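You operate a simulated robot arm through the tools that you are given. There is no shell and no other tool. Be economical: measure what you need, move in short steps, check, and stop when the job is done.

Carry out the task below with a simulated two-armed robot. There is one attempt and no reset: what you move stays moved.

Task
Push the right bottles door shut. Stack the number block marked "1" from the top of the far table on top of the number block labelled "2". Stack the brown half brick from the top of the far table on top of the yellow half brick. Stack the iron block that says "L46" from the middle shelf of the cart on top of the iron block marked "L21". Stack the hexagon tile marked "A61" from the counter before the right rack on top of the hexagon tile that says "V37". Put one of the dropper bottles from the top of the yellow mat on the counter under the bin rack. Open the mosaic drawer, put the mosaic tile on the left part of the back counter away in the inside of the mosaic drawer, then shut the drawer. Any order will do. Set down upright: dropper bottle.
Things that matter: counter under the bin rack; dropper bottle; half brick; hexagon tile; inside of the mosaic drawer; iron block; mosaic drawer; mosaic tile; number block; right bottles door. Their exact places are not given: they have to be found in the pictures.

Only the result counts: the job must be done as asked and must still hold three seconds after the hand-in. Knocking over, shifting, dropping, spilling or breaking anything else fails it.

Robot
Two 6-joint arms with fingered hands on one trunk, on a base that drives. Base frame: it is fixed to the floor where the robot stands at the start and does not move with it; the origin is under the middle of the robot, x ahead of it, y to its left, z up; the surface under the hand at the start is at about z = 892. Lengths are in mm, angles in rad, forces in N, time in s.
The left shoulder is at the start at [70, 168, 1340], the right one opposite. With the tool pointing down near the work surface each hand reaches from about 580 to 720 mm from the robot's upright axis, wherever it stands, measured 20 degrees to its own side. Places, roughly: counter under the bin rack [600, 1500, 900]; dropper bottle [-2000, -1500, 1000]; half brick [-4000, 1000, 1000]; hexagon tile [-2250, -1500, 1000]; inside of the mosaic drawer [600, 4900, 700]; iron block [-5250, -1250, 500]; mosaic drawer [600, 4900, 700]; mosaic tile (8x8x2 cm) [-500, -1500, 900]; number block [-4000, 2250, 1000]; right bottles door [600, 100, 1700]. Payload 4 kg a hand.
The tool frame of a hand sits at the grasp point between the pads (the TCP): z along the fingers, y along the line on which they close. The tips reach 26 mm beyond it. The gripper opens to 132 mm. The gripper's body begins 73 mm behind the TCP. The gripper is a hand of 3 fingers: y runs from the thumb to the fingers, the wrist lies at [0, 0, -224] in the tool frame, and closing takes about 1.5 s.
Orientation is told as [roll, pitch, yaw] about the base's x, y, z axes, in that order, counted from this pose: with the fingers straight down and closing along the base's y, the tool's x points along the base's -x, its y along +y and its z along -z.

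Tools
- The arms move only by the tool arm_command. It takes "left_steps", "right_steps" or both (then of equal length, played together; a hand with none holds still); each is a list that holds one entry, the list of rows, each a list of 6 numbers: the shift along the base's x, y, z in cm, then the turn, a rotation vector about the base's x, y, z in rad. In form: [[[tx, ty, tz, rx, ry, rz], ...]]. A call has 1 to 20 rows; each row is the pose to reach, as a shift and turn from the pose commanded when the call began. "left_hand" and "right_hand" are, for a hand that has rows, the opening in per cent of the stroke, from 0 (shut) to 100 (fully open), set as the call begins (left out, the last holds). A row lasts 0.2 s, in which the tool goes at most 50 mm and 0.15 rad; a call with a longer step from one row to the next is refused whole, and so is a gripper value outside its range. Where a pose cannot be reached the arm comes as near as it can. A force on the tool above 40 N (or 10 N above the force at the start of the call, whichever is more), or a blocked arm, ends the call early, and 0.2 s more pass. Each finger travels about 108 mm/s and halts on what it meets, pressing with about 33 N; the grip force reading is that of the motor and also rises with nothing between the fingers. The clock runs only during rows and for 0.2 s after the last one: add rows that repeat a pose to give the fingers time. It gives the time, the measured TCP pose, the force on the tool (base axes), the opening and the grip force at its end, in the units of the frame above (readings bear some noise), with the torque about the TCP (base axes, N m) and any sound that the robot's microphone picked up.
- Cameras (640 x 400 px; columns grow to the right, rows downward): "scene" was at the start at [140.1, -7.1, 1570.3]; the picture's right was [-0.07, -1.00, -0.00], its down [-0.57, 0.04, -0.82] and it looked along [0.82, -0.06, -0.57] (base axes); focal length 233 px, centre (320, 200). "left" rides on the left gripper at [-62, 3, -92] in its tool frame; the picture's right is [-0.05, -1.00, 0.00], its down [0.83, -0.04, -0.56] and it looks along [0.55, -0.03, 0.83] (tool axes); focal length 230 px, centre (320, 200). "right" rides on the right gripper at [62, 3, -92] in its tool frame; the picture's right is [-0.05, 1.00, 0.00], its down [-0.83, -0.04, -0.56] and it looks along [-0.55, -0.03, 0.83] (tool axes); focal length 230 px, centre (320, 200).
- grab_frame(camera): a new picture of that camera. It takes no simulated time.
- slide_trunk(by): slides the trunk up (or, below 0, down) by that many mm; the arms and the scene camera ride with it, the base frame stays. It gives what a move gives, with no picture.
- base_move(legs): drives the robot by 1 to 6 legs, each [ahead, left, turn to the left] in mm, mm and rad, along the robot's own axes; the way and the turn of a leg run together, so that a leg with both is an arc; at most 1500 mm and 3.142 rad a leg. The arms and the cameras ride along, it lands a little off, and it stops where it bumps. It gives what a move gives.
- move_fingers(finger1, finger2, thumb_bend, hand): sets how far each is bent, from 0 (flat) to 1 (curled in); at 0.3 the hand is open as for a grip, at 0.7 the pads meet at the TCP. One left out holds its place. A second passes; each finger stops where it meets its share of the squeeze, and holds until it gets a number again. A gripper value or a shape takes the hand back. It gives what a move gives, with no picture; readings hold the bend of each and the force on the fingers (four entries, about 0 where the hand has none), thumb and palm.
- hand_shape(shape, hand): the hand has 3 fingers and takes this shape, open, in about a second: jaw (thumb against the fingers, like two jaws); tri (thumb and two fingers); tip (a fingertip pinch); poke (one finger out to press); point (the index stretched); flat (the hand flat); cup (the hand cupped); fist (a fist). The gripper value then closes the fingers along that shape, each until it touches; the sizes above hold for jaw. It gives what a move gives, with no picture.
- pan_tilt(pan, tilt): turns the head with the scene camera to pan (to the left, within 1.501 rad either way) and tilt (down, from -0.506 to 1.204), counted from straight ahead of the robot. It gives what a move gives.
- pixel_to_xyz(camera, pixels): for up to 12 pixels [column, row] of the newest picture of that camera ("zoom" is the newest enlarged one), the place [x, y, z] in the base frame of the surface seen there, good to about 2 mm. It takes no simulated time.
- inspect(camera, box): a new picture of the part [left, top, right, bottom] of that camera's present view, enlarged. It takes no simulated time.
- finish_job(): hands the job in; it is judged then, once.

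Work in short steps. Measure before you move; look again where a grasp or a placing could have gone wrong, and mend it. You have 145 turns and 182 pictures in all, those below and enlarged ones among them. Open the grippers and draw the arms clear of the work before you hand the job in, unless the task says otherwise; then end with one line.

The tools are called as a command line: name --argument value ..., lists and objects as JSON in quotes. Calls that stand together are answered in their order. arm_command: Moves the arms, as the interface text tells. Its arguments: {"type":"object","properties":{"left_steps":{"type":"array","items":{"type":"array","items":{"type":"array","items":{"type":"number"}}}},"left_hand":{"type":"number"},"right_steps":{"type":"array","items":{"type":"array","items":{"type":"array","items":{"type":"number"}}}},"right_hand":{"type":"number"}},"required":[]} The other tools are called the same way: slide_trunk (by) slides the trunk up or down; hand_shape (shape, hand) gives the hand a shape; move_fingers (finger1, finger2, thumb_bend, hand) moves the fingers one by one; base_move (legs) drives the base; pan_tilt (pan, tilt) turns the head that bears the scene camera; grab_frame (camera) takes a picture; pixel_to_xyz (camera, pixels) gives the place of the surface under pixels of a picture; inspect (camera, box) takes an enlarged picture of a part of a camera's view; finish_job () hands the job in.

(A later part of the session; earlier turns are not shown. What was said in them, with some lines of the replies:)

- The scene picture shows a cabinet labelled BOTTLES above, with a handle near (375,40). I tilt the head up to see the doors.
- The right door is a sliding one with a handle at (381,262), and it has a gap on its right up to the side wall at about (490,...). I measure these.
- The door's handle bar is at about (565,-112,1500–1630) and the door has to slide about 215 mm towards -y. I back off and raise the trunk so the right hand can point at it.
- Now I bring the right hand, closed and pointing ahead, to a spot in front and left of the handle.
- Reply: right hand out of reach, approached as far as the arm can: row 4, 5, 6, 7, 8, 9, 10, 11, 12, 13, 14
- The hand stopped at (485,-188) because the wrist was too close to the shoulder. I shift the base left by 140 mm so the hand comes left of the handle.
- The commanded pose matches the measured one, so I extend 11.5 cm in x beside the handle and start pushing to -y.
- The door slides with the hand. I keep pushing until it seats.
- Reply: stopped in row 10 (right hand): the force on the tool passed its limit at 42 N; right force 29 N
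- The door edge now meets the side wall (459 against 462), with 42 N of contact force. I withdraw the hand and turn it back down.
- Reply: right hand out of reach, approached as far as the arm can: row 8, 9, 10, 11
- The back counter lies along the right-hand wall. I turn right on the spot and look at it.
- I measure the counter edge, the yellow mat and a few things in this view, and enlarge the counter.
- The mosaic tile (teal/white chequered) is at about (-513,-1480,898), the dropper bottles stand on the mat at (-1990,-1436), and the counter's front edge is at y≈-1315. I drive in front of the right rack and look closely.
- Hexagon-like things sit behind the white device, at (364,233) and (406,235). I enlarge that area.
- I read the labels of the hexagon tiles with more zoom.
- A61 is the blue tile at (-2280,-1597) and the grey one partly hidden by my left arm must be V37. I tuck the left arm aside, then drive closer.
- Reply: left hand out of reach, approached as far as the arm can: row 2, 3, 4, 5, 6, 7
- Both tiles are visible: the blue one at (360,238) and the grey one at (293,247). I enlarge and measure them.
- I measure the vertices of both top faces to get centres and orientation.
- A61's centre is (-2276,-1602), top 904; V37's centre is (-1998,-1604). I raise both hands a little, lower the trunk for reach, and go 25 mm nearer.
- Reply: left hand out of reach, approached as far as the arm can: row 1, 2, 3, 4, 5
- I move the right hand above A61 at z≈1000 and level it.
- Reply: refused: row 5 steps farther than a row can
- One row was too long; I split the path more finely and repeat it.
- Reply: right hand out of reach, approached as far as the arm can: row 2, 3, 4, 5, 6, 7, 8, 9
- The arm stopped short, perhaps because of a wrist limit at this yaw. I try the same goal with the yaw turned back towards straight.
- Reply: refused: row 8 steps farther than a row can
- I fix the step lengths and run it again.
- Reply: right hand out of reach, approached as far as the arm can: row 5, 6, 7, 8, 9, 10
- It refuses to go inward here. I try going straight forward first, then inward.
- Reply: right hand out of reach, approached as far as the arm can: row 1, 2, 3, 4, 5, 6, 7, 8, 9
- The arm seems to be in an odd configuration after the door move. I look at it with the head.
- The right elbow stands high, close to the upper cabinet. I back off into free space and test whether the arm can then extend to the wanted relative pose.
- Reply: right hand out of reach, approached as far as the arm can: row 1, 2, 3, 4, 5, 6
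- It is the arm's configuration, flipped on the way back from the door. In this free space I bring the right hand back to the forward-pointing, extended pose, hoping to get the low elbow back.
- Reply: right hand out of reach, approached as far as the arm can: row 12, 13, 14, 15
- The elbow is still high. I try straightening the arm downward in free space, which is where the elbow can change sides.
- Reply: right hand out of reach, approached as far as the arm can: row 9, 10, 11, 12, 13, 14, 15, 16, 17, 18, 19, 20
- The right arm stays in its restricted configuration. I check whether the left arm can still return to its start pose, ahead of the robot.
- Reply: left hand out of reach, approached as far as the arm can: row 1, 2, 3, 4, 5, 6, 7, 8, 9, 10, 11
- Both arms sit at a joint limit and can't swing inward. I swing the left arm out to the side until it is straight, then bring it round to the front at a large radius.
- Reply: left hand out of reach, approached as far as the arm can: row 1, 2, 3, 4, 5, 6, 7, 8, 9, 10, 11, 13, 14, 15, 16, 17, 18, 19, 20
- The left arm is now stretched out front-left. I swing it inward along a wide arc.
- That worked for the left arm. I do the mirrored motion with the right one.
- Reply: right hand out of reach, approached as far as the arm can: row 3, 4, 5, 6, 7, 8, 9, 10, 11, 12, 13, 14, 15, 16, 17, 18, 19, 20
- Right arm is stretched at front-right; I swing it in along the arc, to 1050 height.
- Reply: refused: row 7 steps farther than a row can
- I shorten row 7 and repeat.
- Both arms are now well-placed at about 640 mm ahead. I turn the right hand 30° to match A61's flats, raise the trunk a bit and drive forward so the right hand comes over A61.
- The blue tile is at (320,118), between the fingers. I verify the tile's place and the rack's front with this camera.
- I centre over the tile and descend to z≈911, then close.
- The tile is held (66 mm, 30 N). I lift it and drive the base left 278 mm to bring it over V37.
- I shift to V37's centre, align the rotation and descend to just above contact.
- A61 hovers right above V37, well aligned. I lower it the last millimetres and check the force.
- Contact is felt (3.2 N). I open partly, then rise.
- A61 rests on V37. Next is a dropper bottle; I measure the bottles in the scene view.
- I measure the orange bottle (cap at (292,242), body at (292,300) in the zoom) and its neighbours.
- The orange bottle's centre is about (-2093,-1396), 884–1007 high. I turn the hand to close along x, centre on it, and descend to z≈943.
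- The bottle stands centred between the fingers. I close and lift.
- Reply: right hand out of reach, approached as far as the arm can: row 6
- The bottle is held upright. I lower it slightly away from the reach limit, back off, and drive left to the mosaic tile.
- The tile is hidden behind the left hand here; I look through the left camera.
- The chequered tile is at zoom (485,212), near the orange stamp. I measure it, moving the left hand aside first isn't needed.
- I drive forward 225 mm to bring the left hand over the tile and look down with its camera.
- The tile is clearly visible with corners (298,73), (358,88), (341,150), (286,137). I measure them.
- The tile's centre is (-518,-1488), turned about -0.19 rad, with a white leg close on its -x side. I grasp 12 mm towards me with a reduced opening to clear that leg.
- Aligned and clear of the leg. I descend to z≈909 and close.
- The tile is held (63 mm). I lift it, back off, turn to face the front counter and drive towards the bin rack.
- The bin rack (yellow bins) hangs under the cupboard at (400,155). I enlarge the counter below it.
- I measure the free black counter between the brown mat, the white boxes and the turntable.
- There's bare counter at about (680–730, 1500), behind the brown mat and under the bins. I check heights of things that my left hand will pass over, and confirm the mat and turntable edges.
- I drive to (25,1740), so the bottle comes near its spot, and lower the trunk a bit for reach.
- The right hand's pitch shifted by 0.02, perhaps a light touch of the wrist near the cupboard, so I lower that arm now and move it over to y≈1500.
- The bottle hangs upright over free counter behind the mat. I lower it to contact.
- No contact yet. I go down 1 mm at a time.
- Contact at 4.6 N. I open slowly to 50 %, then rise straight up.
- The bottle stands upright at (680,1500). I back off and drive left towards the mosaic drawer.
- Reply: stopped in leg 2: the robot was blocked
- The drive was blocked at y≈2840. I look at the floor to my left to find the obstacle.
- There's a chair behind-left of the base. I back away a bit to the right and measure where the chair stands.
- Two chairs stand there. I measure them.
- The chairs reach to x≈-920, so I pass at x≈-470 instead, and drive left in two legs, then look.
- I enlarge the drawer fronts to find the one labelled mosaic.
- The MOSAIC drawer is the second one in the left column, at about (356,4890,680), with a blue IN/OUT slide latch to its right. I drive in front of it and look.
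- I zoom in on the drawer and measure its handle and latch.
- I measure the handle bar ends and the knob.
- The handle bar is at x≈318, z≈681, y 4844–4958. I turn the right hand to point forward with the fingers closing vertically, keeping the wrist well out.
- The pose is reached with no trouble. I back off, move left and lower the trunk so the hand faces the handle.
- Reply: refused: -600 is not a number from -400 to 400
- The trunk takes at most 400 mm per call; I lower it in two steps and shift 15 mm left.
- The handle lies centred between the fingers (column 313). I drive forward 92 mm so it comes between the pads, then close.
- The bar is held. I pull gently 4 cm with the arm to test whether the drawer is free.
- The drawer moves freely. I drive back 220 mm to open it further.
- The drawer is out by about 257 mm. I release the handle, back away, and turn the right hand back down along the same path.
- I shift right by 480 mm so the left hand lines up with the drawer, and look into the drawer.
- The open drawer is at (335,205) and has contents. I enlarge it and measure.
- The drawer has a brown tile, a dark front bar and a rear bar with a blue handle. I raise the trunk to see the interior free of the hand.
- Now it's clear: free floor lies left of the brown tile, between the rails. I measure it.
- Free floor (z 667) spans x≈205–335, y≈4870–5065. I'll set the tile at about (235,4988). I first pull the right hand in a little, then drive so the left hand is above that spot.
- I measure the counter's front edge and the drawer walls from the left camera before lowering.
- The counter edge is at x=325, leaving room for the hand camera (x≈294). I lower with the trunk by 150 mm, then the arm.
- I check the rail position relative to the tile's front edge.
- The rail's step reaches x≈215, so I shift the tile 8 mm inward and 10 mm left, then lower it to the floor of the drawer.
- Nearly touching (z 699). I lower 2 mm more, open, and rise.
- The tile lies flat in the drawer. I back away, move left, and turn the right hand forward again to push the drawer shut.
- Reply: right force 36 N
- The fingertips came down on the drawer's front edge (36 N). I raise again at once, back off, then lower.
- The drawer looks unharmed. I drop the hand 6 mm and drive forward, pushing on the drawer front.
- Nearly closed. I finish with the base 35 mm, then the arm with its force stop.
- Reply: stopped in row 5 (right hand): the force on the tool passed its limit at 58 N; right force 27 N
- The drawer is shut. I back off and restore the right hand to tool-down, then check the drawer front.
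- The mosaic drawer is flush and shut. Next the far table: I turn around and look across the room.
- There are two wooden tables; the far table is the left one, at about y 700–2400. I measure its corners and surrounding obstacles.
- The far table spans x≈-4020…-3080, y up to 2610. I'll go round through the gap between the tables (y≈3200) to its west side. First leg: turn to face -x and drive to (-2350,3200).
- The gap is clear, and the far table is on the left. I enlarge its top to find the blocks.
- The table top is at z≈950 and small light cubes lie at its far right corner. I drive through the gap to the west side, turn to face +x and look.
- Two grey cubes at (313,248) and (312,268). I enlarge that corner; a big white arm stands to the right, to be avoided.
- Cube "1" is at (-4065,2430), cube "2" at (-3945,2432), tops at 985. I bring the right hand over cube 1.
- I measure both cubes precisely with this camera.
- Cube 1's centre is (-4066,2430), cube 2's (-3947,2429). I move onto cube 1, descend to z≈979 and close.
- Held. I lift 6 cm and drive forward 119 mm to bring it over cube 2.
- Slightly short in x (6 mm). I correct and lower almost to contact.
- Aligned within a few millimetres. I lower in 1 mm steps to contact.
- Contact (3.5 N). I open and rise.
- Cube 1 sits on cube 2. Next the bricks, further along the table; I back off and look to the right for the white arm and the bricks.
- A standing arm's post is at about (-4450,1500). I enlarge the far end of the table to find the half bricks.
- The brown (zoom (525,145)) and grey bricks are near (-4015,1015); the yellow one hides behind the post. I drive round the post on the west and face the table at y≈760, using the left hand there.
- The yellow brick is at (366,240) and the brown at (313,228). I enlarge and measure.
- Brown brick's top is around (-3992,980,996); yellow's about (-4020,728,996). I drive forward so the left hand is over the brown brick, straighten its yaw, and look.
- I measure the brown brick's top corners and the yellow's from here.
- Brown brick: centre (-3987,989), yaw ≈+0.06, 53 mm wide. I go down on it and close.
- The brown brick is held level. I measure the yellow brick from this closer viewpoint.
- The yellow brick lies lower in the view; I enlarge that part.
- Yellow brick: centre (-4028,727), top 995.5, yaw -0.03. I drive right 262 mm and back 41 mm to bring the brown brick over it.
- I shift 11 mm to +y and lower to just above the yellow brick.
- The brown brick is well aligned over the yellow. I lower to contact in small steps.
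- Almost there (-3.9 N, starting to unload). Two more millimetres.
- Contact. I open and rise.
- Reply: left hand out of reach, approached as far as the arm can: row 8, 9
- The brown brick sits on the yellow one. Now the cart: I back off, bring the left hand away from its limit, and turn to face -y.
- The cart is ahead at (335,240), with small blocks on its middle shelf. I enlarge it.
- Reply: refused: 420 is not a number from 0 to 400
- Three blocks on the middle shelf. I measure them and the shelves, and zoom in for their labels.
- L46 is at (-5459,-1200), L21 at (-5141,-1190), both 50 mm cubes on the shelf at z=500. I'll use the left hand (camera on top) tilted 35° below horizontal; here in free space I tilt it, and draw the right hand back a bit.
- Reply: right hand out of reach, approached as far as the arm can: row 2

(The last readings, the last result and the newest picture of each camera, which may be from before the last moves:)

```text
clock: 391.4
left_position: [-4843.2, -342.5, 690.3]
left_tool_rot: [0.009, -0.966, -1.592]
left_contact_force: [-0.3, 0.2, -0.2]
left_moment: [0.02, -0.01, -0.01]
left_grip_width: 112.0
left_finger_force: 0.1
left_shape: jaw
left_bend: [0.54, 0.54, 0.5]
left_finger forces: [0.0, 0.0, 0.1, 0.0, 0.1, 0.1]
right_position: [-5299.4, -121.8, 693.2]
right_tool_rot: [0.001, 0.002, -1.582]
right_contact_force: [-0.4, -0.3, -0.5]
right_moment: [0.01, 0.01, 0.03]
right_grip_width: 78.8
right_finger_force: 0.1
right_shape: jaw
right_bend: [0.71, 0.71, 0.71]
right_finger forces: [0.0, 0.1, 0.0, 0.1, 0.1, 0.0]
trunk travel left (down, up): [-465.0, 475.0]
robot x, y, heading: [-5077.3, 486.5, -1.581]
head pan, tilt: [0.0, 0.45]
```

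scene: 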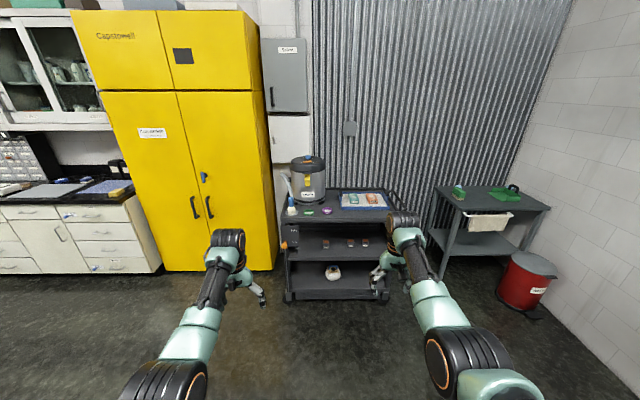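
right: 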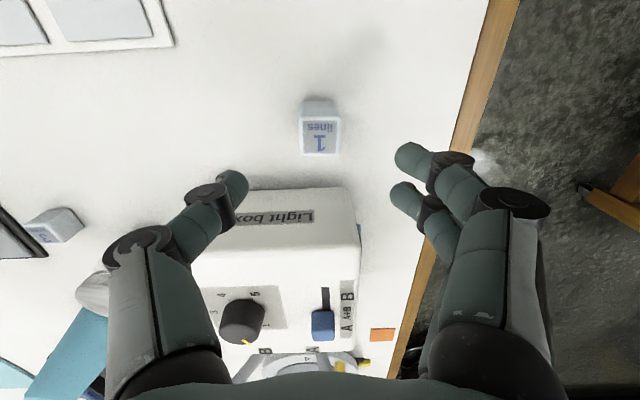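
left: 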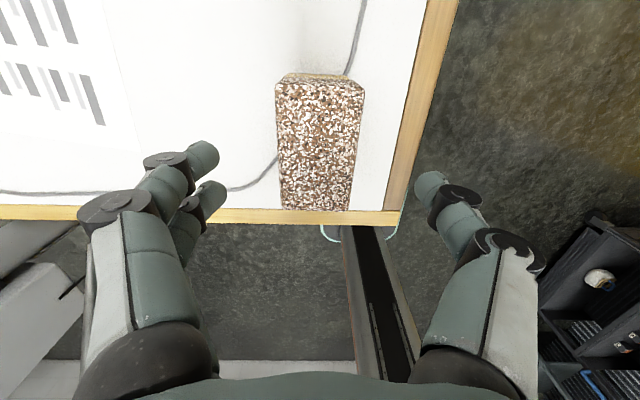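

The tilted pose is fine. I lower further, drive to x≈-5693 at a safe distance, and look at the cart and the stand to the right.

slide_trunk --by -160

base_move --legs '[[0, -615, 0.01], [500, 0, 0]]'

grab_frame --camera "scene"

grab_frame --camera "left"

```text
clock: 393.2
left_position: [-4844.3, -341.2, 531.0]
left_tool_rot: [0.009, -0.968, -1.59]
left_contact_force: [0.1, -0.2, 0.0]
left_moment: [-0.01, -0.01, -0.01]
left_grip_width: 111.9
left_finger_force: 0.2
left_shape: jaw
left_bend: [0.54, 0.54, 0.5]
left_finger forces: [0.0, 0.0, 0.0, 0.0, 0.0, 0.0]
right_position: [-5299.1, -121.1, 533.6]
right_tool_rot: [0.002, 0.002, -1.582]
right_contact_force: [0.3, -0.1, -0.1]
right_moment: [-0.03, 0.0, 0.01]
right_grip_width: 78.6
right_finger_force: 0.1
right_shape: jaw
right_bend: [0.71, 0.71, 0.71]
right_finger forces: [0.0, 0.0, 0.0, 0.1, 0.0, 0.1]
trunk travel left (down, up): [-305.0, 635.0]
robot x, y, heading: [-5077.4, 488.6, -1.581]
head pan, tilt: [0.0, 0.45]
```

```text
clock: 399.2
left_position: [-5428.8, -847.2, 531.6]
left_tool_rot: [0.011, -0.967, -1.576]
left_contact_force: [0.6, 0.5, -0.8]
left_moment: [0.0, 0.0, -0.02]
left_grip_width: 111.8
left_finger_force: 0.3
left_shape: jaw
left_bend: [0.54, 0.54, 0.5]
left_finger forces: [0.0, 0.0, 0.0, 0.0, 0.0, 0.0]
right_position: [-5888.9, -634.3, 533.2]
right_tool_rot: [0.001, -0.001, -1.563]
right_contact_force: [0.1, 0.3, -0.4]
right_moment: [0.01, 0.03, 0.03]
right_grip_width: 78.9
right_finger_force: 0.0
right_shape: jaw
right_bend: [0.71, 0.71, 0.71]
right_finger forces: [0.1, 0.1, 0.1, 0.0, 0.0, 0.1]
trunk travel left (down, up): [-305.0, 635.0]
robot x, y, heading: [-5677.8, -19.5, -1.565]
head pan, tilt: [0.0, 0.45]
```

```text
72 pictures are left
```

scene: 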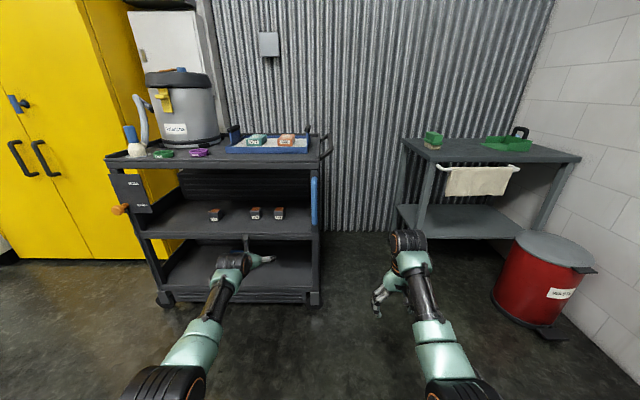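

```text
71 pictures are left
```

left: 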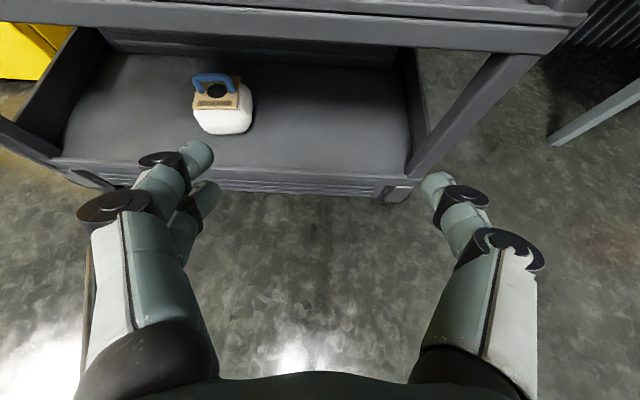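

I measure the cart's right post, the blocks and the stand.

pixel_to_xyz --camera "scene" --pixels '[[279, 209], [255, 209], [214, 211], [308, 215], [315, 200], [305, 240], [240, 160], [240, 240], [420, 190], [400, 225], [318, 255], [300, 180]]'

inspect --camera "scene" --box '[190, 150, 330, 250]'

```text
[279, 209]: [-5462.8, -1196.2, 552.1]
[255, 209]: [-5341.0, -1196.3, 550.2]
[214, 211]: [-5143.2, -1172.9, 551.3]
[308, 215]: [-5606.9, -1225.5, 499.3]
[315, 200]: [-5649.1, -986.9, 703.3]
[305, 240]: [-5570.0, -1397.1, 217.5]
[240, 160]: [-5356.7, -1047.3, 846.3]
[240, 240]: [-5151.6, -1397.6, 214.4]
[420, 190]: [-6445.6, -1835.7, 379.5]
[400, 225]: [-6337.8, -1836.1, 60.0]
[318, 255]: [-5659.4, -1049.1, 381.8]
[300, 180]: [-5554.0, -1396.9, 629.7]
```

```text
4.00 times, centred on (260, 200) of scene
```

zoom: 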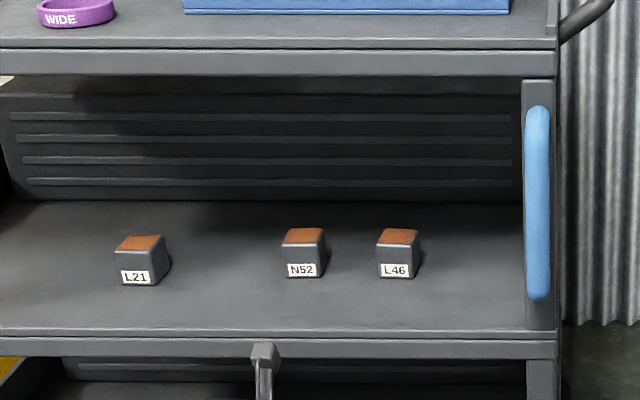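

I measure the block tops precisely.

pixel_to_xyz --camera "zoom" --pixels '[[386, 231], [413, 230], [381, 242], [417, 242], [398, 236], [400, 258], [128, 238], [160, 236], [120, 249], [154, 249], [140, 243], [325, 250]]'

```text
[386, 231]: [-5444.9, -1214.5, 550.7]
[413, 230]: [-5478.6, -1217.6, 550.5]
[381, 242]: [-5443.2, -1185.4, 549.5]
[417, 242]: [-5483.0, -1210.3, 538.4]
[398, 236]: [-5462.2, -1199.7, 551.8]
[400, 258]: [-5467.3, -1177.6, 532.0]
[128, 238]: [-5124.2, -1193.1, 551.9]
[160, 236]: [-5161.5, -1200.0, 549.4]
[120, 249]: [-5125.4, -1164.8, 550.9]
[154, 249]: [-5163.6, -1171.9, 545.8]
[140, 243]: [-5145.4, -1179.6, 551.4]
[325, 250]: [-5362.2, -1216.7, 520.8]
```

L46's centre is (-5461,-1199), L21's (-5144,-1182). I raise 30 mm, and drive in front of L46 to check with the left camera.

slide_trunk --by 35

base_move --legs '[[0, -33, -0.004], [270, 0, 0]]'

arm_command --left_hand 72 --left_steps '[[[0, 0, 0, 0, 0, 0], [0, 0, 0, 0, 0, 0]]]'

grab_frame --camera "left"

```text
clock: 400.0
left_position: [-5429.5, -848.2, 564.9]
left_tool_rot: [0.01, -0.965, -1.573]
left_contact_force: [0.1, 0.3, 0.3]
left_moment: [-0.01, -0.02, 0.02]
left_grip_width: 112.0
left_finger_force: 0.1
left_shape: jaw
left_bend: [0.54, 0.54, 0.5]
left_finger forces: [0.0, 0.0, 0.0, 0.1, 0.0, 0.0]
right_position: [-5889.7, -634.6, 568.0]
right_tool_rot: [0.001, 0.001, -1.563]
right_contact_force: [0.4, 0.1, -1.1]
right_moment: [0.03, -0.01, 0.02]
right_grip_width: 79.0
right_finger_force: 0.1
right_shape: jaw
right_bend: [0.71, 0.71, 0.71]
right_finger forces: [0.1, 0.1, 0.1, 0.1, 0.0, 0.0]
trunk travel left (down, up): [-340.0, 600.0]
robot x, y, heading: [-5678.0, -18.4, -1.562]
head pan, tilt: [0.0, 0.45]
```

```text
clock: 402.4
left_position: [-5458.3, -1124.5, 565.4]
left_tool_rot: [0.011, -0.965, -1.574]
left_contact_force: [0.2, 0.3, -0.3]
left_moment: [0.0, 0.0, -0.01]
left_grip_width: 111.8
left_finger_force: 0.0
left_shape: jaw
left_bend: [0.54, 0.54, 0.5]
left_finger forces: [0.1, 0.0, 0.0, 0.0, 0.1, 0.0]
right_position: [-5918.1, -913.0, 568.2]
right_tool_rot: [0.001, 0.003, -1.562]
right_contact_force: [0.3, -0.6, -0.5]
right_moment: [0.02, -0.01, 0.01]
right_grip_width: 78.9
right_finger_force: 0.0
right_shape: jaw
right_bend: [0.71, 0.71, 0.71]
right_finger forces: [0.0, 0.0, 0.0, 0.1, 0.0, 0.0]
trunk travel left (down, up): [-340.0, 600.0]
robot x, y, heading: [-5705.8, -299.0, -1.563]
head pan, tilt: [0.0, 0.45]
```

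```text
clock: 403.0
left_position: [-5458.4, -1122.3, 566.2]
left_tool_rot: [0.011, -0.967, -1.571]
left_contact_force: [0.7, 0.2, 0.5]
left_moment: [0.0, -0.02, 0.0]
left_grip_width: 95.4
left_finger_force: 0.0
left_shape: jaw
left_bend: [0.66, 0.66, 0.63]
left_finger forces: [0.1, 0.0, 0.1, 0.0, 0.0, 0.0]
right_position: [-5918.8, -911.4, 567.8]
right_tool_rot: [0.001, 0.002, -1.563]
right_contact_force: [-0.7, -0.3, 0.4]
right_moment: [-0.01, -0.01, -0.01]
right_grip_width: 78.9
right_finger_force: 0.0
right_shape: jaw
right_bend: [0.71, 0.71, 0.71]
right_finger forces: [0.0, 0.1, 0.0, 0.1, 0.1, 0.1]
trunk travel left (down, up): [-340.0, 600.0]
robot x, y, heading: [-5706.9, -294.8, -1.562]
head pan, tilt: [0.0, 0.45]
```

```text
69 pictures are left
```

left: 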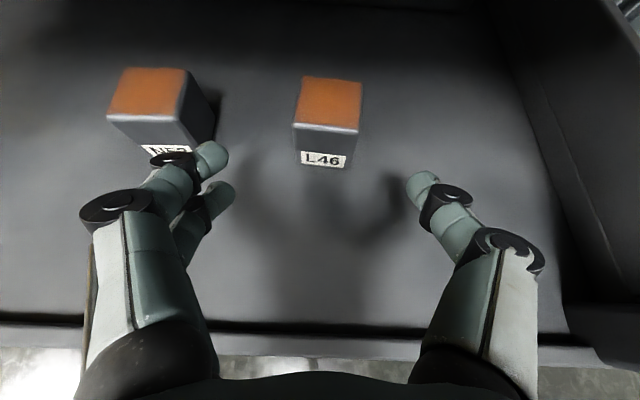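

L46 is centred ahead. I measure it with this camera for the final approach.

pixel_to_xyz --camera "left" --pixels '[[303, 82], [358, 84], [300, 122], [354, 126], [329, 103], [326, 158], [183, 75], [178, 115], [213, 105]]'

```text
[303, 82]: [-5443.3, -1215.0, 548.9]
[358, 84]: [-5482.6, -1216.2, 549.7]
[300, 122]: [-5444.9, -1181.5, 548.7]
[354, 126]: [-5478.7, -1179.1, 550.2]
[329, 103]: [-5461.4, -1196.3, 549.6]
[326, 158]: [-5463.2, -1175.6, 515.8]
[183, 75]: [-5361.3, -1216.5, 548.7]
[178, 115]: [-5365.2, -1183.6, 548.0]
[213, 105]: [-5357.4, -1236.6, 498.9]
```

I drive forward 73 mm, correct sideways with the arm, then lower onto the block.

base_move --legs '[[73, -3, 0]]'

grab_frame --camera "left"

```text
clock: 404.0
left_position: [-5460.4, -1194.4, 567.2]
left_tool_rot: [0.01, -0.965, -1.573]
left_contact_force: [-0.2, -0.4, -0.3]
left_moment: [-0.02, 0.01, -0.01]
left_grip_width: 95.3
left_finger_force: 0.0
left_shape: jaw
left_bend: [0.66, 0.66, 0.63]
left_finger forces: [0.1, 0.1, 0.1, 0.1, 0.0, 0.1]
right_position: [-5920.3, -986.0, 567.9]
right_tool_rot: [0.001, 0.002, -1.563]
right_contact_force: [1.2, 0.3, -0.2]
right_moment: [0.02, -0.05, 0.02]
right_grip_width: 78.9
right_finger_force: 0.0
right_shape: jaw
right_bend: [0.71, 0.71, 0.71]
right_finger forces: [0.0, 0.0, 0.0, 0.0, 0.0, 0.0]
trunk travel left (down, up): [-340.0, 600.0]
robot x, y, heading: [-5708.2, -370.5, -1.56]
head pan, tilt: [0.0, 0.45]
```

```text
68 pictures are left
```

left: 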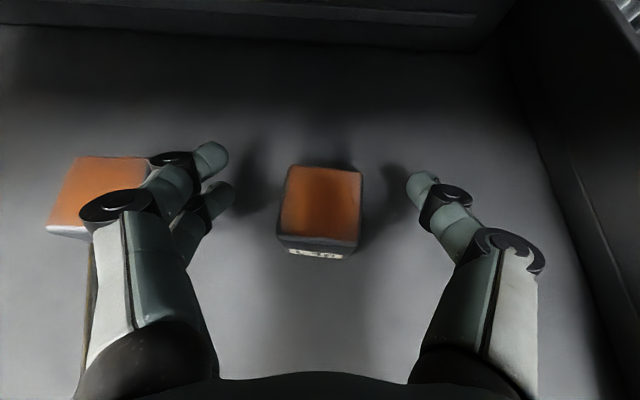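

The fingers straddle L46 with clearance to N52. I lower 36 mm and close.

slide_trunk --by -35

arm_command --left_hand 0 --left_steps '[[[0, 0, 0, 0, 0, 0], [0, 0, 0, 0, 0, 0], [0, 0, 0, 0, 0, 0], [0, 0, 0, 0, 0, 0], [0, 0, 0, 0, 0, 0], [0, 0, 0, 0, 0, 0], [0, 0, 0, 0, 0, 0]]]'

slide_trunk --by 75

grab_frame --camera "left"

```text
clock: 404.8
left_position: [-5461.7, -1194.8, 531.0]
left_tool_rot: [0.01, -0.965, -1.572]
left_contact_force: [-0.5, -0.2, -0.4]
left_moment: [0.02, 0.01, 0.04]
left_grip_width: 95.3
left_finger_force: 0.2
left_shape: jaw
left_bend: [0.66, 0.66, 0.63]
left_finger forces: [0.0, 0.0, 0.0, 0.0, 0.0, 0.1]
right_position: [-5921.2, -982.8, 534.3]
right_tool_rot: [0.001, 0.002, -1.562]
right_contact_force: [-0.7, 1.2, -0.2]
right_moment: [0.03, -0.01, 0.0]
right_grip_width: 78.6
right_finger_force: 0.0
right_shape: jaw
right_bend: [0.71, 0.71, 0.71]
right_finger forces: [0.0, 0.0, 0.1, 0.1, 0.1, 0.1]
trunk travel left (down, up): [-305.0, 635.0]
robot x, y, heading: [-5710.8, -367.9, -1.563]
head pan, tilt: [0.0, 0.45]
```

```text
clock: 406.4
left_position: [-5461.5, -1195.0, 530.3]
left_tool_rot: [0.01, -0.966, -1.573]
left_contact_force: [0.0, -1.1, -0.3]
left_moment: [0.03, 0.01, -0.09]
left_grip_width: 39.5
left_finger_force: 32.4
left_shape: jaw
left_bend: [0.73, 0.73, 0.7]
left_finger forces: [15.1, 14.9, 0.0, 0.0, 30.1, 0.1]
right_position: [-5919.9, -983.3, 533.1]
right_tool_rot: [0.002, 0.001, -1.561]
right_contact_force: [-0.4, 0.2, -0.2]
right_moment: [-0.03, 0.03, 0.02]
right_grip_width: 78.8
right_finger_force: 0.1
right_shape: jaw
right_bend: [0.71, 0.71, 0.71]
right_finger forces: [0.0, 0.0, 0.0, 0.0, 0.0, 0.0]
trunk travel left (down, up): [-305.0, 635.0]
robot x, y, heading: [-5710.2, -367.4, -1.56]
head pan, tilt: [0.0, 0.45]
```

```text
clock: 407.6
left_position: [-5461.7, -1196.5, 603.0]
left_tool_rot: [0.009, -0.964, -1.572]
left_contact_force: [0.1, 0.1, -7.0]
left_moment: [0.02, 0.0, -0.01]
left_grip_width: 39.6
left_finger_force: 33.4
left_shape: jaw
left_bend: [0.73, 0.73, 0.7]
left_finger forces: [14.9, 14.9, 0.0, 0.2, 30.0, 0.0]
right_position: [-5921.8, -984.6, 607.7]
right_tool_rot: [0.001, 0.005, -1.562]
right_contact_force: [1.0, 0.1, 0.4]
right_moment: [0.02, 0.02, 0.01]
right_grip_width: 78.9
right_finger_force: 0.1
right_shape: jaw
right_bend: [0.71, 0.71, 0.71]
right_finger forces: [0.1, 0.0, 0.1, 0.0, 0.0, 0.1]
trunk travel left (down, up): [-380.0, 560.0]
robot x, y, heading: [-5710.0, -368.9, -1.565]
head pan, tilt: [0.0, 0.45]
```

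```text
67 pictures are left
```

left: 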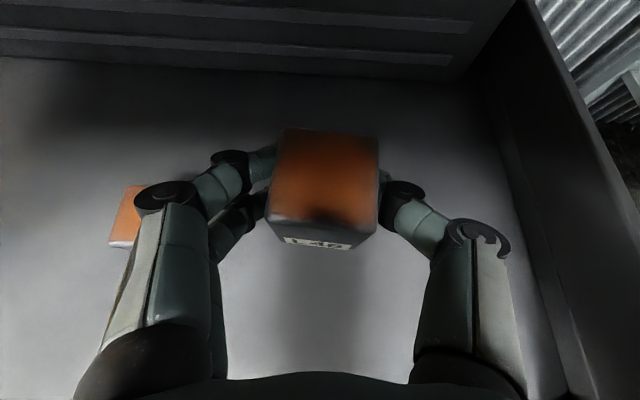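

L46 is held (7 N). I back out 250 mm, move the right hand outward so it clears the cart's side bar, and then drive left to L21.

base_move --legs '[[-250, 0, 0]]'

arm_command --right_steps '[[[-4.5, 0, 0, 0, 0, 0], [-9, 0, 0, 0, 0, 0], [-13.5, 0, 0, 0, 0, 0], [-18, 0, 0, 0, 0, 0], [-18, 0, 0, 0, 0, 0]]]'

base_move --legs '[[0, 317, -0.008], [130, 0, 0]]'

grab_frame --camera "left"

grab_frame --camera "scene"

```text
clock: 409.4
left_position: [-5462.5, -942.7, 604.7]
left_tool_rot: [0.008, -0.967, -1.573]
left_contact_force: [0.5, 0.5, -8.5]
left_moment: [0.02, 0.01, 0.0]
left_grip_width: 39.4
left_finger_force: 33.1
left_shape: jaw
left_bend: [0.73, 0.73, 0.7]
left_finger forces: [14.9, 14.8, 0.0, 0.0, 30.1, 0.0]
right_position: [-5922.9, -732.1, 608.0]
right_tool_rot: [0.001, 0.003, -1.561]
right_contact_force: [-0.2, 1.1, 0.8]
right_moment: [0.01, -0.04, -0.05]
right_grip_width: 78.9
right_finger_force: 0.1
right_shape: jaw
right_bend: [0.71, 0.71, 0.71]
right_finger forces: [0.0, 0.0, 0.1, 0.1, 0.0, 0.0]
trunk travel left (down, up): [-380.0, 560.0]
robot x, y, heading: [-5711.5, -118.6, -1.556]
head pan, tilt: [0.0, 0.45]
```

```text
clock: 410.6
left_position: [-5462.5, -942.2, 604.3]
left_tool_rot: [0.008, -0.963, -1.571]
left_contact_force: [0.3, 1.0, -6.9]
left_moment: [0.07, -0.02, 0.03]
left_grip_width: 39.6
left_finger_force: 33.7
left_shape: jaw
left_bend: [0.73, 0.73, 0.7]
left_finger forces: [15.0, 14.9, 0.0, 0.0, 29.9, 0.0]
right_position: [-6106.6, -732.7, 609.6]
right_tool_rot: [0.002, 0.004, -1.561]
right_contact_force: [0.7, -0.3, 0.0]
right_moment: [0.0, 0.02, 0.0]
right_grip_width: 78.8
right_finger_force: 0.1
right_shape: jaw
right_bend: [0.71, 0.71, 0.71]
right_finger forces: [0.0, 0.1, 0.0, 0.0, 0.0, 0.0]
trunk travel left (down, up): [-380.0, 560.0]
robot x, y, heading: [-5709.4, -115.1, -1.562]
head pan, tilt: [0.0, 0.45]
```

```text
clock: 413.6
left_position: [-5147.2, -1076.3, 603.0]
left_tool_rot: [0.009, -0.964, -1.58]
left_contact_force: [0.7, -0.5, -8.4]
left_moment: [0.03, 0.0, 0.04]
left_grip_width: 39.5
left_finger_force: 33.1
left_shape: jaw
left_bend: [0.73, 0.73, 0.7]
left_finger forces: [15.1, 15.0, 0.0, 0.1, 30.1, 0.0]
right_position: [-5788.9, -857.8, 608.7]
right_tool_rot: [0.001, 0.005, -1.571]
right_contact_force: [-0.2, -0.3, 0.6]
right_moment: [0.0, 0.02, -0.01]
right_grip_width: 78.9
right_finger_force: 0.1
right_shape: jaw
right_bend: [0.71, 0.71, 0.71]
right_finger forces: [0.0, 0.0, 0.0, 0.1, 0.0, 0.0]
trunk travel left (down, up): [-380.0, 560.0]
robot x, y, heading: [-5387.8, -247.0, -1.569]
head pan, tilt: [0.0, 0.45]
```

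```text
66 pictures are left
```

left: 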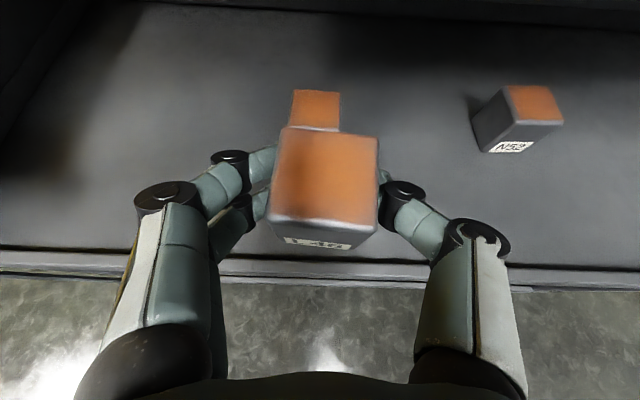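

```text
65 pictures are left
```

scene: 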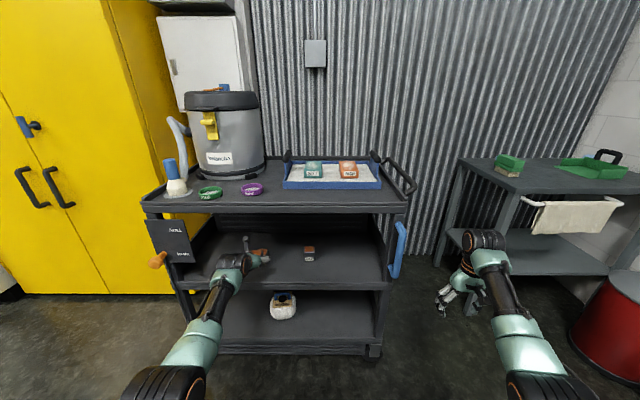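

L21 shows just behind the held block. I measure its visible top.

pixel_to_xyz --camera "left" --pixels '[[297, 94], [337, 96], [296, 120], [337, 122], [316, 106], [292, 110], [275, 145], [375, 145], [278, 205], [374, 205]]'

```text
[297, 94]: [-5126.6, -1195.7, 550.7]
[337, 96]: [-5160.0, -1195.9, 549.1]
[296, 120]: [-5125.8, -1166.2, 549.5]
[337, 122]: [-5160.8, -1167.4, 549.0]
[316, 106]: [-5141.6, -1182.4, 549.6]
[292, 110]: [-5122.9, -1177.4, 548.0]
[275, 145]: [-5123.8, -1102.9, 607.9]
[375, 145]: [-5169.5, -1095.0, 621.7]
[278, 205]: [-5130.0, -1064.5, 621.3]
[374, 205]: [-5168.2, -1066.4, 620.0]
```

L21's centre is (-5143,-1180). I drive forward 101 mm over it.

base_move --legs '[[100, 4, 0]]'

arm_command --left_steps '[[[0, 0, 0, 0, 0, 0]]]'

grab_frame --camera "left"

```text
clock: 414.8
left_position: [-5145.8, -1178.0, 602.8]
left_tool_rot: [0.007, -0.961, -1.585]
left_contact_force: [0.4, 0.4, -7.5]
left_moment: [0.02, -0.01, 0.04]
left_grip_width: 39.3
left_finger_force: 33.2
left_shape: jaw
left_bend: [0.73, 0.73, 0.7]
left_finger forces: [15.2, 15.0, 0.0, 0.0, 30.2, 0.0]
right_position: [-5786.0, -958.4, 607.5]
right_tool_rot: [0.002, 0.006, -1.574]
right_contact_force: [0.0, -0.5, -0.3]
right_moment: [0.02, 0.03, 0.0]
right_grip_width: 79.0
right_finger_force: 0.0
right_shape: jaw
right_bend: [0.71, 0.71, 0.71]
right_finger forces: [0.1, 0.0, 0.0, 0.0, 0.0, 0.0]
trunk travel left (down, up): [-380.0, 560.0]
robot x, y, heading: [-5386.6, -347.0, -1.572]
head pan, tilt: [0.0, 0.45]
```

```text
clock: 415.2
left_position: [-5145.5, -1177.0, 601.7]
left_tool_rot: [0.011, -0.959, -1.585]
left_contact_force: [0.1, 0.4, -7.5]
left_moment: [0.04, -0.02, -0.02]
left_grip_width: 39.7
left_finger_force: 33.0
left_shape: jaw
left_bend: [0.73, 0.73, 0.7]
left_finger forces: [15.2, 15.1, 0.0, 0.0, 30.2, 0.0]
right_position: [-5787.3, -958.1, 609.7]
right_tool_rot: [0.001, 0.004, -1.574]
right_contact_force: [-0.2, 0.4, 0.1]
right_moment: [0.0, -0.02, 0.04]
right_grip_width: 79.0
right_finger_force: 0.0
right_shape: jaw
right_bend: [0.71, 0.71, 0.71]
right_finger forces: [0.0, 0.0, 0.1, 0.1, 0.0, 0.0]
trunk travel left (down, up): [-380.0, 560.0]
robot x, y, heading: [-5386.9, -351.9, -1.576]
head pan, tilt: [0.0, 0.45]
```

```text
64 pictures are left
```

left: 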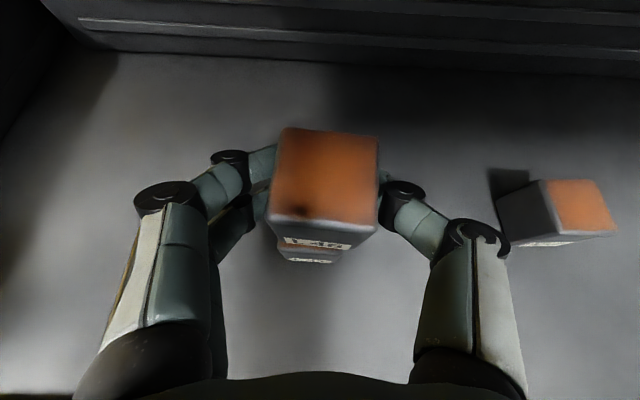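

Within 3 mm. I correct x and lower towards contact.

arm_command --left_steps '[[[0.25, 0, -0.6, 0, 0, 0], [0.25, 0, -1.2, 0, 0, 0], [0.25, 0, -1.7, 0, 0, 0], [0.25, 0, -1.7, 0, 0, 0]]]'

inspect --camera "left" --box '[220, 110, 420, 280]'

```text
clock: 416.2
left_position: [-5144.4, -1177.7, 585.7]
left_tool_rot: [0.01, -0.963, -1.585]
left_contact_force: [-0.8, -0.5, -6.9]
left_moment: [0.03, -0.01, 0.02]
left_grip_width: 39.7
left_finger_force: 33.0
left_shape: jaw
left_bend: [0.73, 0.73, 0.7]
left_finger forces: [15.2, 15.0, 0.0, 0.0, 30.1, 0.0]
right_position: [-5786.3, -958.0, 609.4]
right_tool_rot: [0.001, 0.004, -1.574]
right_contact_force: [0.4, -0.9, 0.2]
right_moment: [-0.02, 0.01, 0.02]
right_grip_width: 79.0
right_finger_force: 0.0
right_shape: jaw
right_bend: [0.71, 0.71, 0.71]
right_finger forces: [0.0, 0.0, 0.1, 0.1, 0.0, 0.0]
trunk travel left (down, up): [-380.0, 560.0]
robot x, y, heading: [-5385.7, -348.7, -1.576]
head pan, tilt: [0.0, 0.45]
```

```text
2.35 times, centred on (320, 195) of left
```

zoom: 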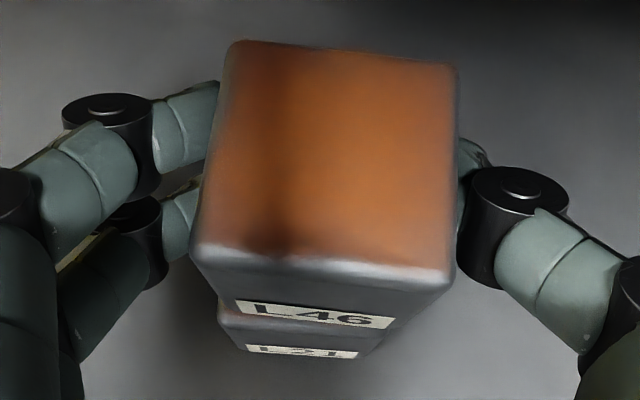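

Well aligned, with the faces flush. I lower the last few millimetres.

arm_command --left_steps '[[[0, 0, -0.15, 0, 0, 0], [0, 0, -0.3, 0, 0, 0], [0, 0, -0.4, 0, 0, 0]]]'

```text
clock: 417.0
left_position: [-5143.2, -1179.3, 581.7]
left_tool_rot: [0.01, -0.965, -1.585]
left_contact_force: [0.6, -0.3, -7.4]
left_moment: [0.07, -0.01, -0.01]
left_grip_width: 39.4
left_finger_force: 33.2
left_shape: jaw
left_bend: [0.73, 0.73, 0.7]
left_finger forces: [15.1, 14.9, 0.1, 0.1, 30.2, 0.1]
right_position: [-5786.7, -958.3, 610.4]
right_tool_rot: [0.002, 0.003, -1.575]
right_contact_force: [0.5, -0.2, 0.0]
right_moment: [0.0, -0.02, 0.01]
right_grip_width: 78.8
right_finger_force: 0.0
right_shape: jaw
right_bend: [0.71, 0.71, 0.71]
right_finger forces: [0.0, 0.0, 0.1, 0.0, 0.0, 0.0]
trunk travel left (down, up): [-380.0, 560.0]
robot x, y, heading: [-5385.8, -345.8, -1.572]
head pan, tilt: [0.0, 0.45]
```

Still hanging free (-7.4 N); I go down another 1.5 mm.

arm_command --left_steps '[[[0, 0, -0.1, 0, 0, 0], [0, 0, -0.2, 0, 0, 0]]]'

```text
clock: 417.6
left_position: [-5142.5, -1179.0, 581.5]
left_tool_rot: [0.01, -0.965, -1.585]
left_contact_force: [-1.1, -0.6, -4.8]
left_moment: [0.04, -0.01, 0.0]
left_grip_width: 39.4
left_finger_force: 33.7
left_shape: jaw
left_bend: [0.73, 0.73, 0.7]
left_finger forces: [15.3, 14.9, 0.1, 0.1, 30.4, 0.0]
right_position: [-5787.2, -957.9, 608.8]
right_tool_rot: [0.0, 0.003, -1.574]
right_contact_force: [-0.8, 0.5, 0.3]
right_moment: [0.0, 0.01, 0.0]
right_grip_width: 78.8
right_finger_force: 0.1
right_shape: jaw
right_bend: [0.71, 0.71, 0.71]
right_finger forces: [0.1, 0.0, 0.1, 0.0, 0.0, 0.1]
trunk travel left (down, up): [-380.0, 560.0]
robot x, y, heading: [-5382.1, -349.5, -1.573]
head pan, tilt: [0.0, 0.45]
```

The load is being taken up (-4.8 N). One more millimetre.

arm_command --left_steps '[[[0, 0, -0.1, 0, 0, 0], [0, 0, -0.15, 0, 0, 0]]]'

```text
clock: 418.2
left_position: [-5142.6, -1177.9, 580.9]
left_tool_rot: [0.009, -0.964, -1.586]
left_contact_force: [-0.2, -1.9, -3.3]
left_moment: [0.03, 0.0, 0.04]
left_grip_width: 39.7
left_finger_force: 33.2
left_shape: jaw
left_bend: [0.73, 0.73, 0.7]
left_finger forces: [15.3, 15.0, 0.0, 0.0, 30.2, 0.0]
right_position: [-5786.2, -958.4, 609.6]
right_tool_rot: [0.002, 0.002, -1.574]
right_contact_force: [0.1, 0.7, 0.1]
right_moment: [-0.03, -0.02, 0.0]
right_grip_width: 79.1
right_finger_force: 0.0
right_shape: jaw
right_bend: [0.71, 0.71, 0.71]
right_finger forces: [0.1, 0.0, 0.0, 0.1, 0.0, 0.0]
trunk travel left (down, up): [-380.0, 560.0]
robot x, y, heading: [-5380.5, -349.7, -1.575]
head pan, tilt: [0.0, 0.45]
```

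Contact has begun at an edge. I press another 1.5 mm so the load sits fully.

arm_command --left_steps '[[[0, 0, -0.1, 0, 0, 0], [0, 0, -0.2, 0, 0, 0]]]'

inspect --camera "left" --box '[220, 110, 420, 280]'

```text
clock: 418.8
left_position: [-5142.5, -1177.9, 580.3]
left_tool_rot: [0.012, -0.967, -1.588]
left_contact_force: [1.2, -3.0, 2.0]
left_moment: [-0.03, 0.02, 0.01]
left_grip_width: 39.6
left_finger_force: 32.4
left_shape: jaw
left_bend: [0.73, 0.73, 0.7]
left_finger forces: [15.9, 15.6, 0.0, 0.1, 29.7, 0.0]
right_position: [-5787.0, -957.9, 610.3]
right_tool_rot: [0.003, 0.002, -1.574]
right_contact_force: [0.4, 0.1, -0.7]
right_moment: [0.01, 0.01, 0.01]
right_grip_width: 78.9
right_finger_force: 0.1
right_shape: jaw
right_bend: [0.71, 0.71, 0.71]
right_finger forces: [0.0, 0.1, 0.0, 0.0, 0.0, 0.0]
trunk travel left (down, up): [-380.0, 560.0]
robot x, y, heading: [-5380.9, -349.2, -1.573]
head pan, tilt: [0.0, 0.45]
```

```text
2.35 times, centred on (320, 195) of left
```

zoom: 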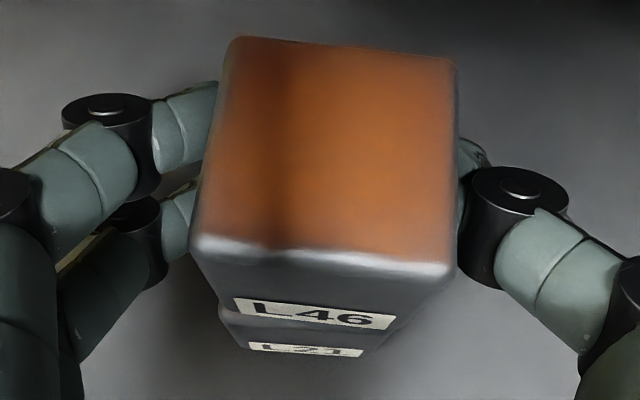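

It rests on L21 (net upward 2 N plus its weight). I open, rise, and back out.

arm_command --left_hand 70 --left_steps '[[[0, 0, 0, 0, 0, 0], [0, 0, 0, 0, 0, 0], [0, 0, 0, 0, 0, 0], [0, 0, 0, 0, 0, 0], [0, 0, 0, 0, 0, 0]]]'

slide_trunk --by 70

grab_frame --camera "left"

base_move --legs '[[-400, 0, 0]]'

inspect --camera "scene" --box '[240, 160, 440, 300]'

```text
clock: 420.0
left_position: [-5143.4, -1177.3, 579.3]
left_tool_rot: [0.011, -0.966, -1.584]
left_contact_force: [-0.6, -0.2, -0.4]
left_moment: [-0.05, 0.0, -0.02]
left_grip_width: 92.0
left_finger_force: 0.1
left_shape: jaw
left_bend: [0.68, 0.68, 0.64]
left_finger forces: [0.1, 0.1, 0.0, 0.0, 0.0, 0.0]
right_position: [-5785.0, -957.9, 609.7]
right_tool_rot: [0.001, 0.0, -1.576]
right_contact_force: [-0.1, 0.3, -0.4]
right_moment: [0.0, -0.01, 0.04]
right_grip_width: 79.1
right_finger_force: 0.1
right_shape: jaw
right_bend: [0.71, 0.71, 0.71]
right_finger forces: [0.1, 0.0, 0.0, 0.1, 0.0, 0.0]
trunk travel left (down, up): [-380.0, 560.0]
robot x, y, heading: [-5386.6, -347.6, -1.578]
head pan, tilt: [0.0, 0.45]
```

```text
clock: 421.1
left_position: [-5143.2, -1178.0, 647.4]
left_tool_rot: [0.011, -0.963, -1.584]
left_contact_force: [-0.6, 0.5, -0.3]
left_moment: [0.01, 0.0, 0.0]
left_grip_width: 92.1
left_finger_force: 0.1
left_shape: jaw
left_bend: [0.68, 0.68, 0.64]
left_finger forces: [0.0, 0.0, 0.1, 0.0, 0.1, 0.0]
right_position: [-5787.3, -957.9, 680.1]
right_tool_rot: [0.002, 0.002, -1.574]
right_contact_force: [-1.1, -0.6, -0.4]
right_moment: [-0.01, 0.0, -0.01]
right_grip_width: 79.2
right_finger_force: 0.0
right_shape: jaw
right_bend: [0.71, 0.71, 0.71]
right_finger forces: [0.0, 0.0, 0.1, 0.1, 0.1, 0.0]
trunk travel left (down, up): [-450.0, 490.0]
robot x, y, heading: [-5383.1, -348.4, -1.571]
head pan, tilt: [0.0, 0.45]
```

```text
61 pictures are left
```

left: 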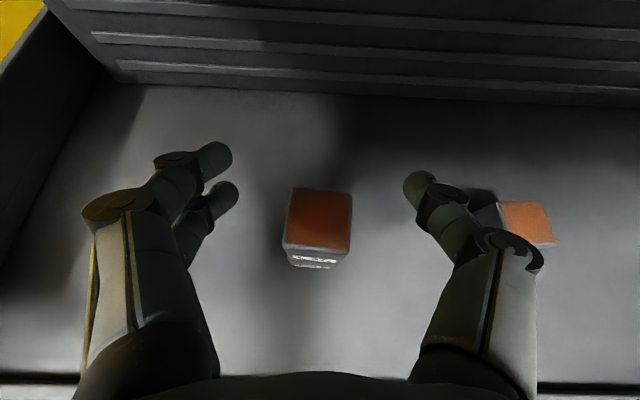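

```text
clock: 423.5
left_position: [-5140.1, -779.6, 649.9]
left_tool_rot: [0.01, -0.967, -1.581]
left_contact_force: [-0.7, 0.0, -0.4]
left_moment: [-0.02, 0.03, 0.0]
left_grip_width: 92.0
left_finger_force: 0.1
left_shape: jaw
left_bend: [0.68, 0.68, 0.64]
left_finger forces: [0.0, 0.0, 0.1, 0.1, 0.1, 0.1]
right_position: [-5783.5, -562.3, 680.7]
right_tool_rot: [0.003, 0.001, -1.571]
right_contact_force: [-0.6, 0.0, 1.2]
right_moment: [-0.01, 0.0, -0.01]
right_grip_width: 78.9
right_finger_force: 0.1
right_shape: jaw
right_bend: [0.71, 0.71, 0.71]
right_finger forces: [0.0, 0.0, 0.0, 0.0, 0.0, 0.1]
trunk travel left (down, up): [-450.0, 490.0]
robot x, y, heading: [-5383.7, 49.8, -1.574]
head pan, tilt: [0.0, 0.45]
```

```text
2.86 times, centred on (340, 230) of scene
```

zoom: 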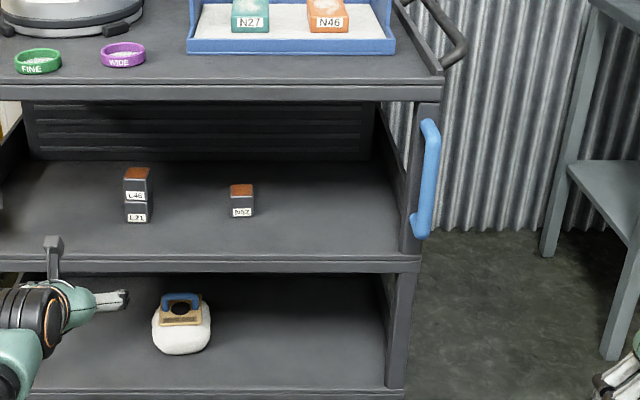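

L46 stands on L21 with N52 untouched. All seven jobs are done, the hands are open and clear of the work, so I hand in.

finish_job

```text
The job is handed in.
```

I did all seven tasks and handed the job in. One thing I can't vouch for: while driving, the base bumped one of the desk chairs. It stopped on contact, but I couldn't confirm the chair didn't move.
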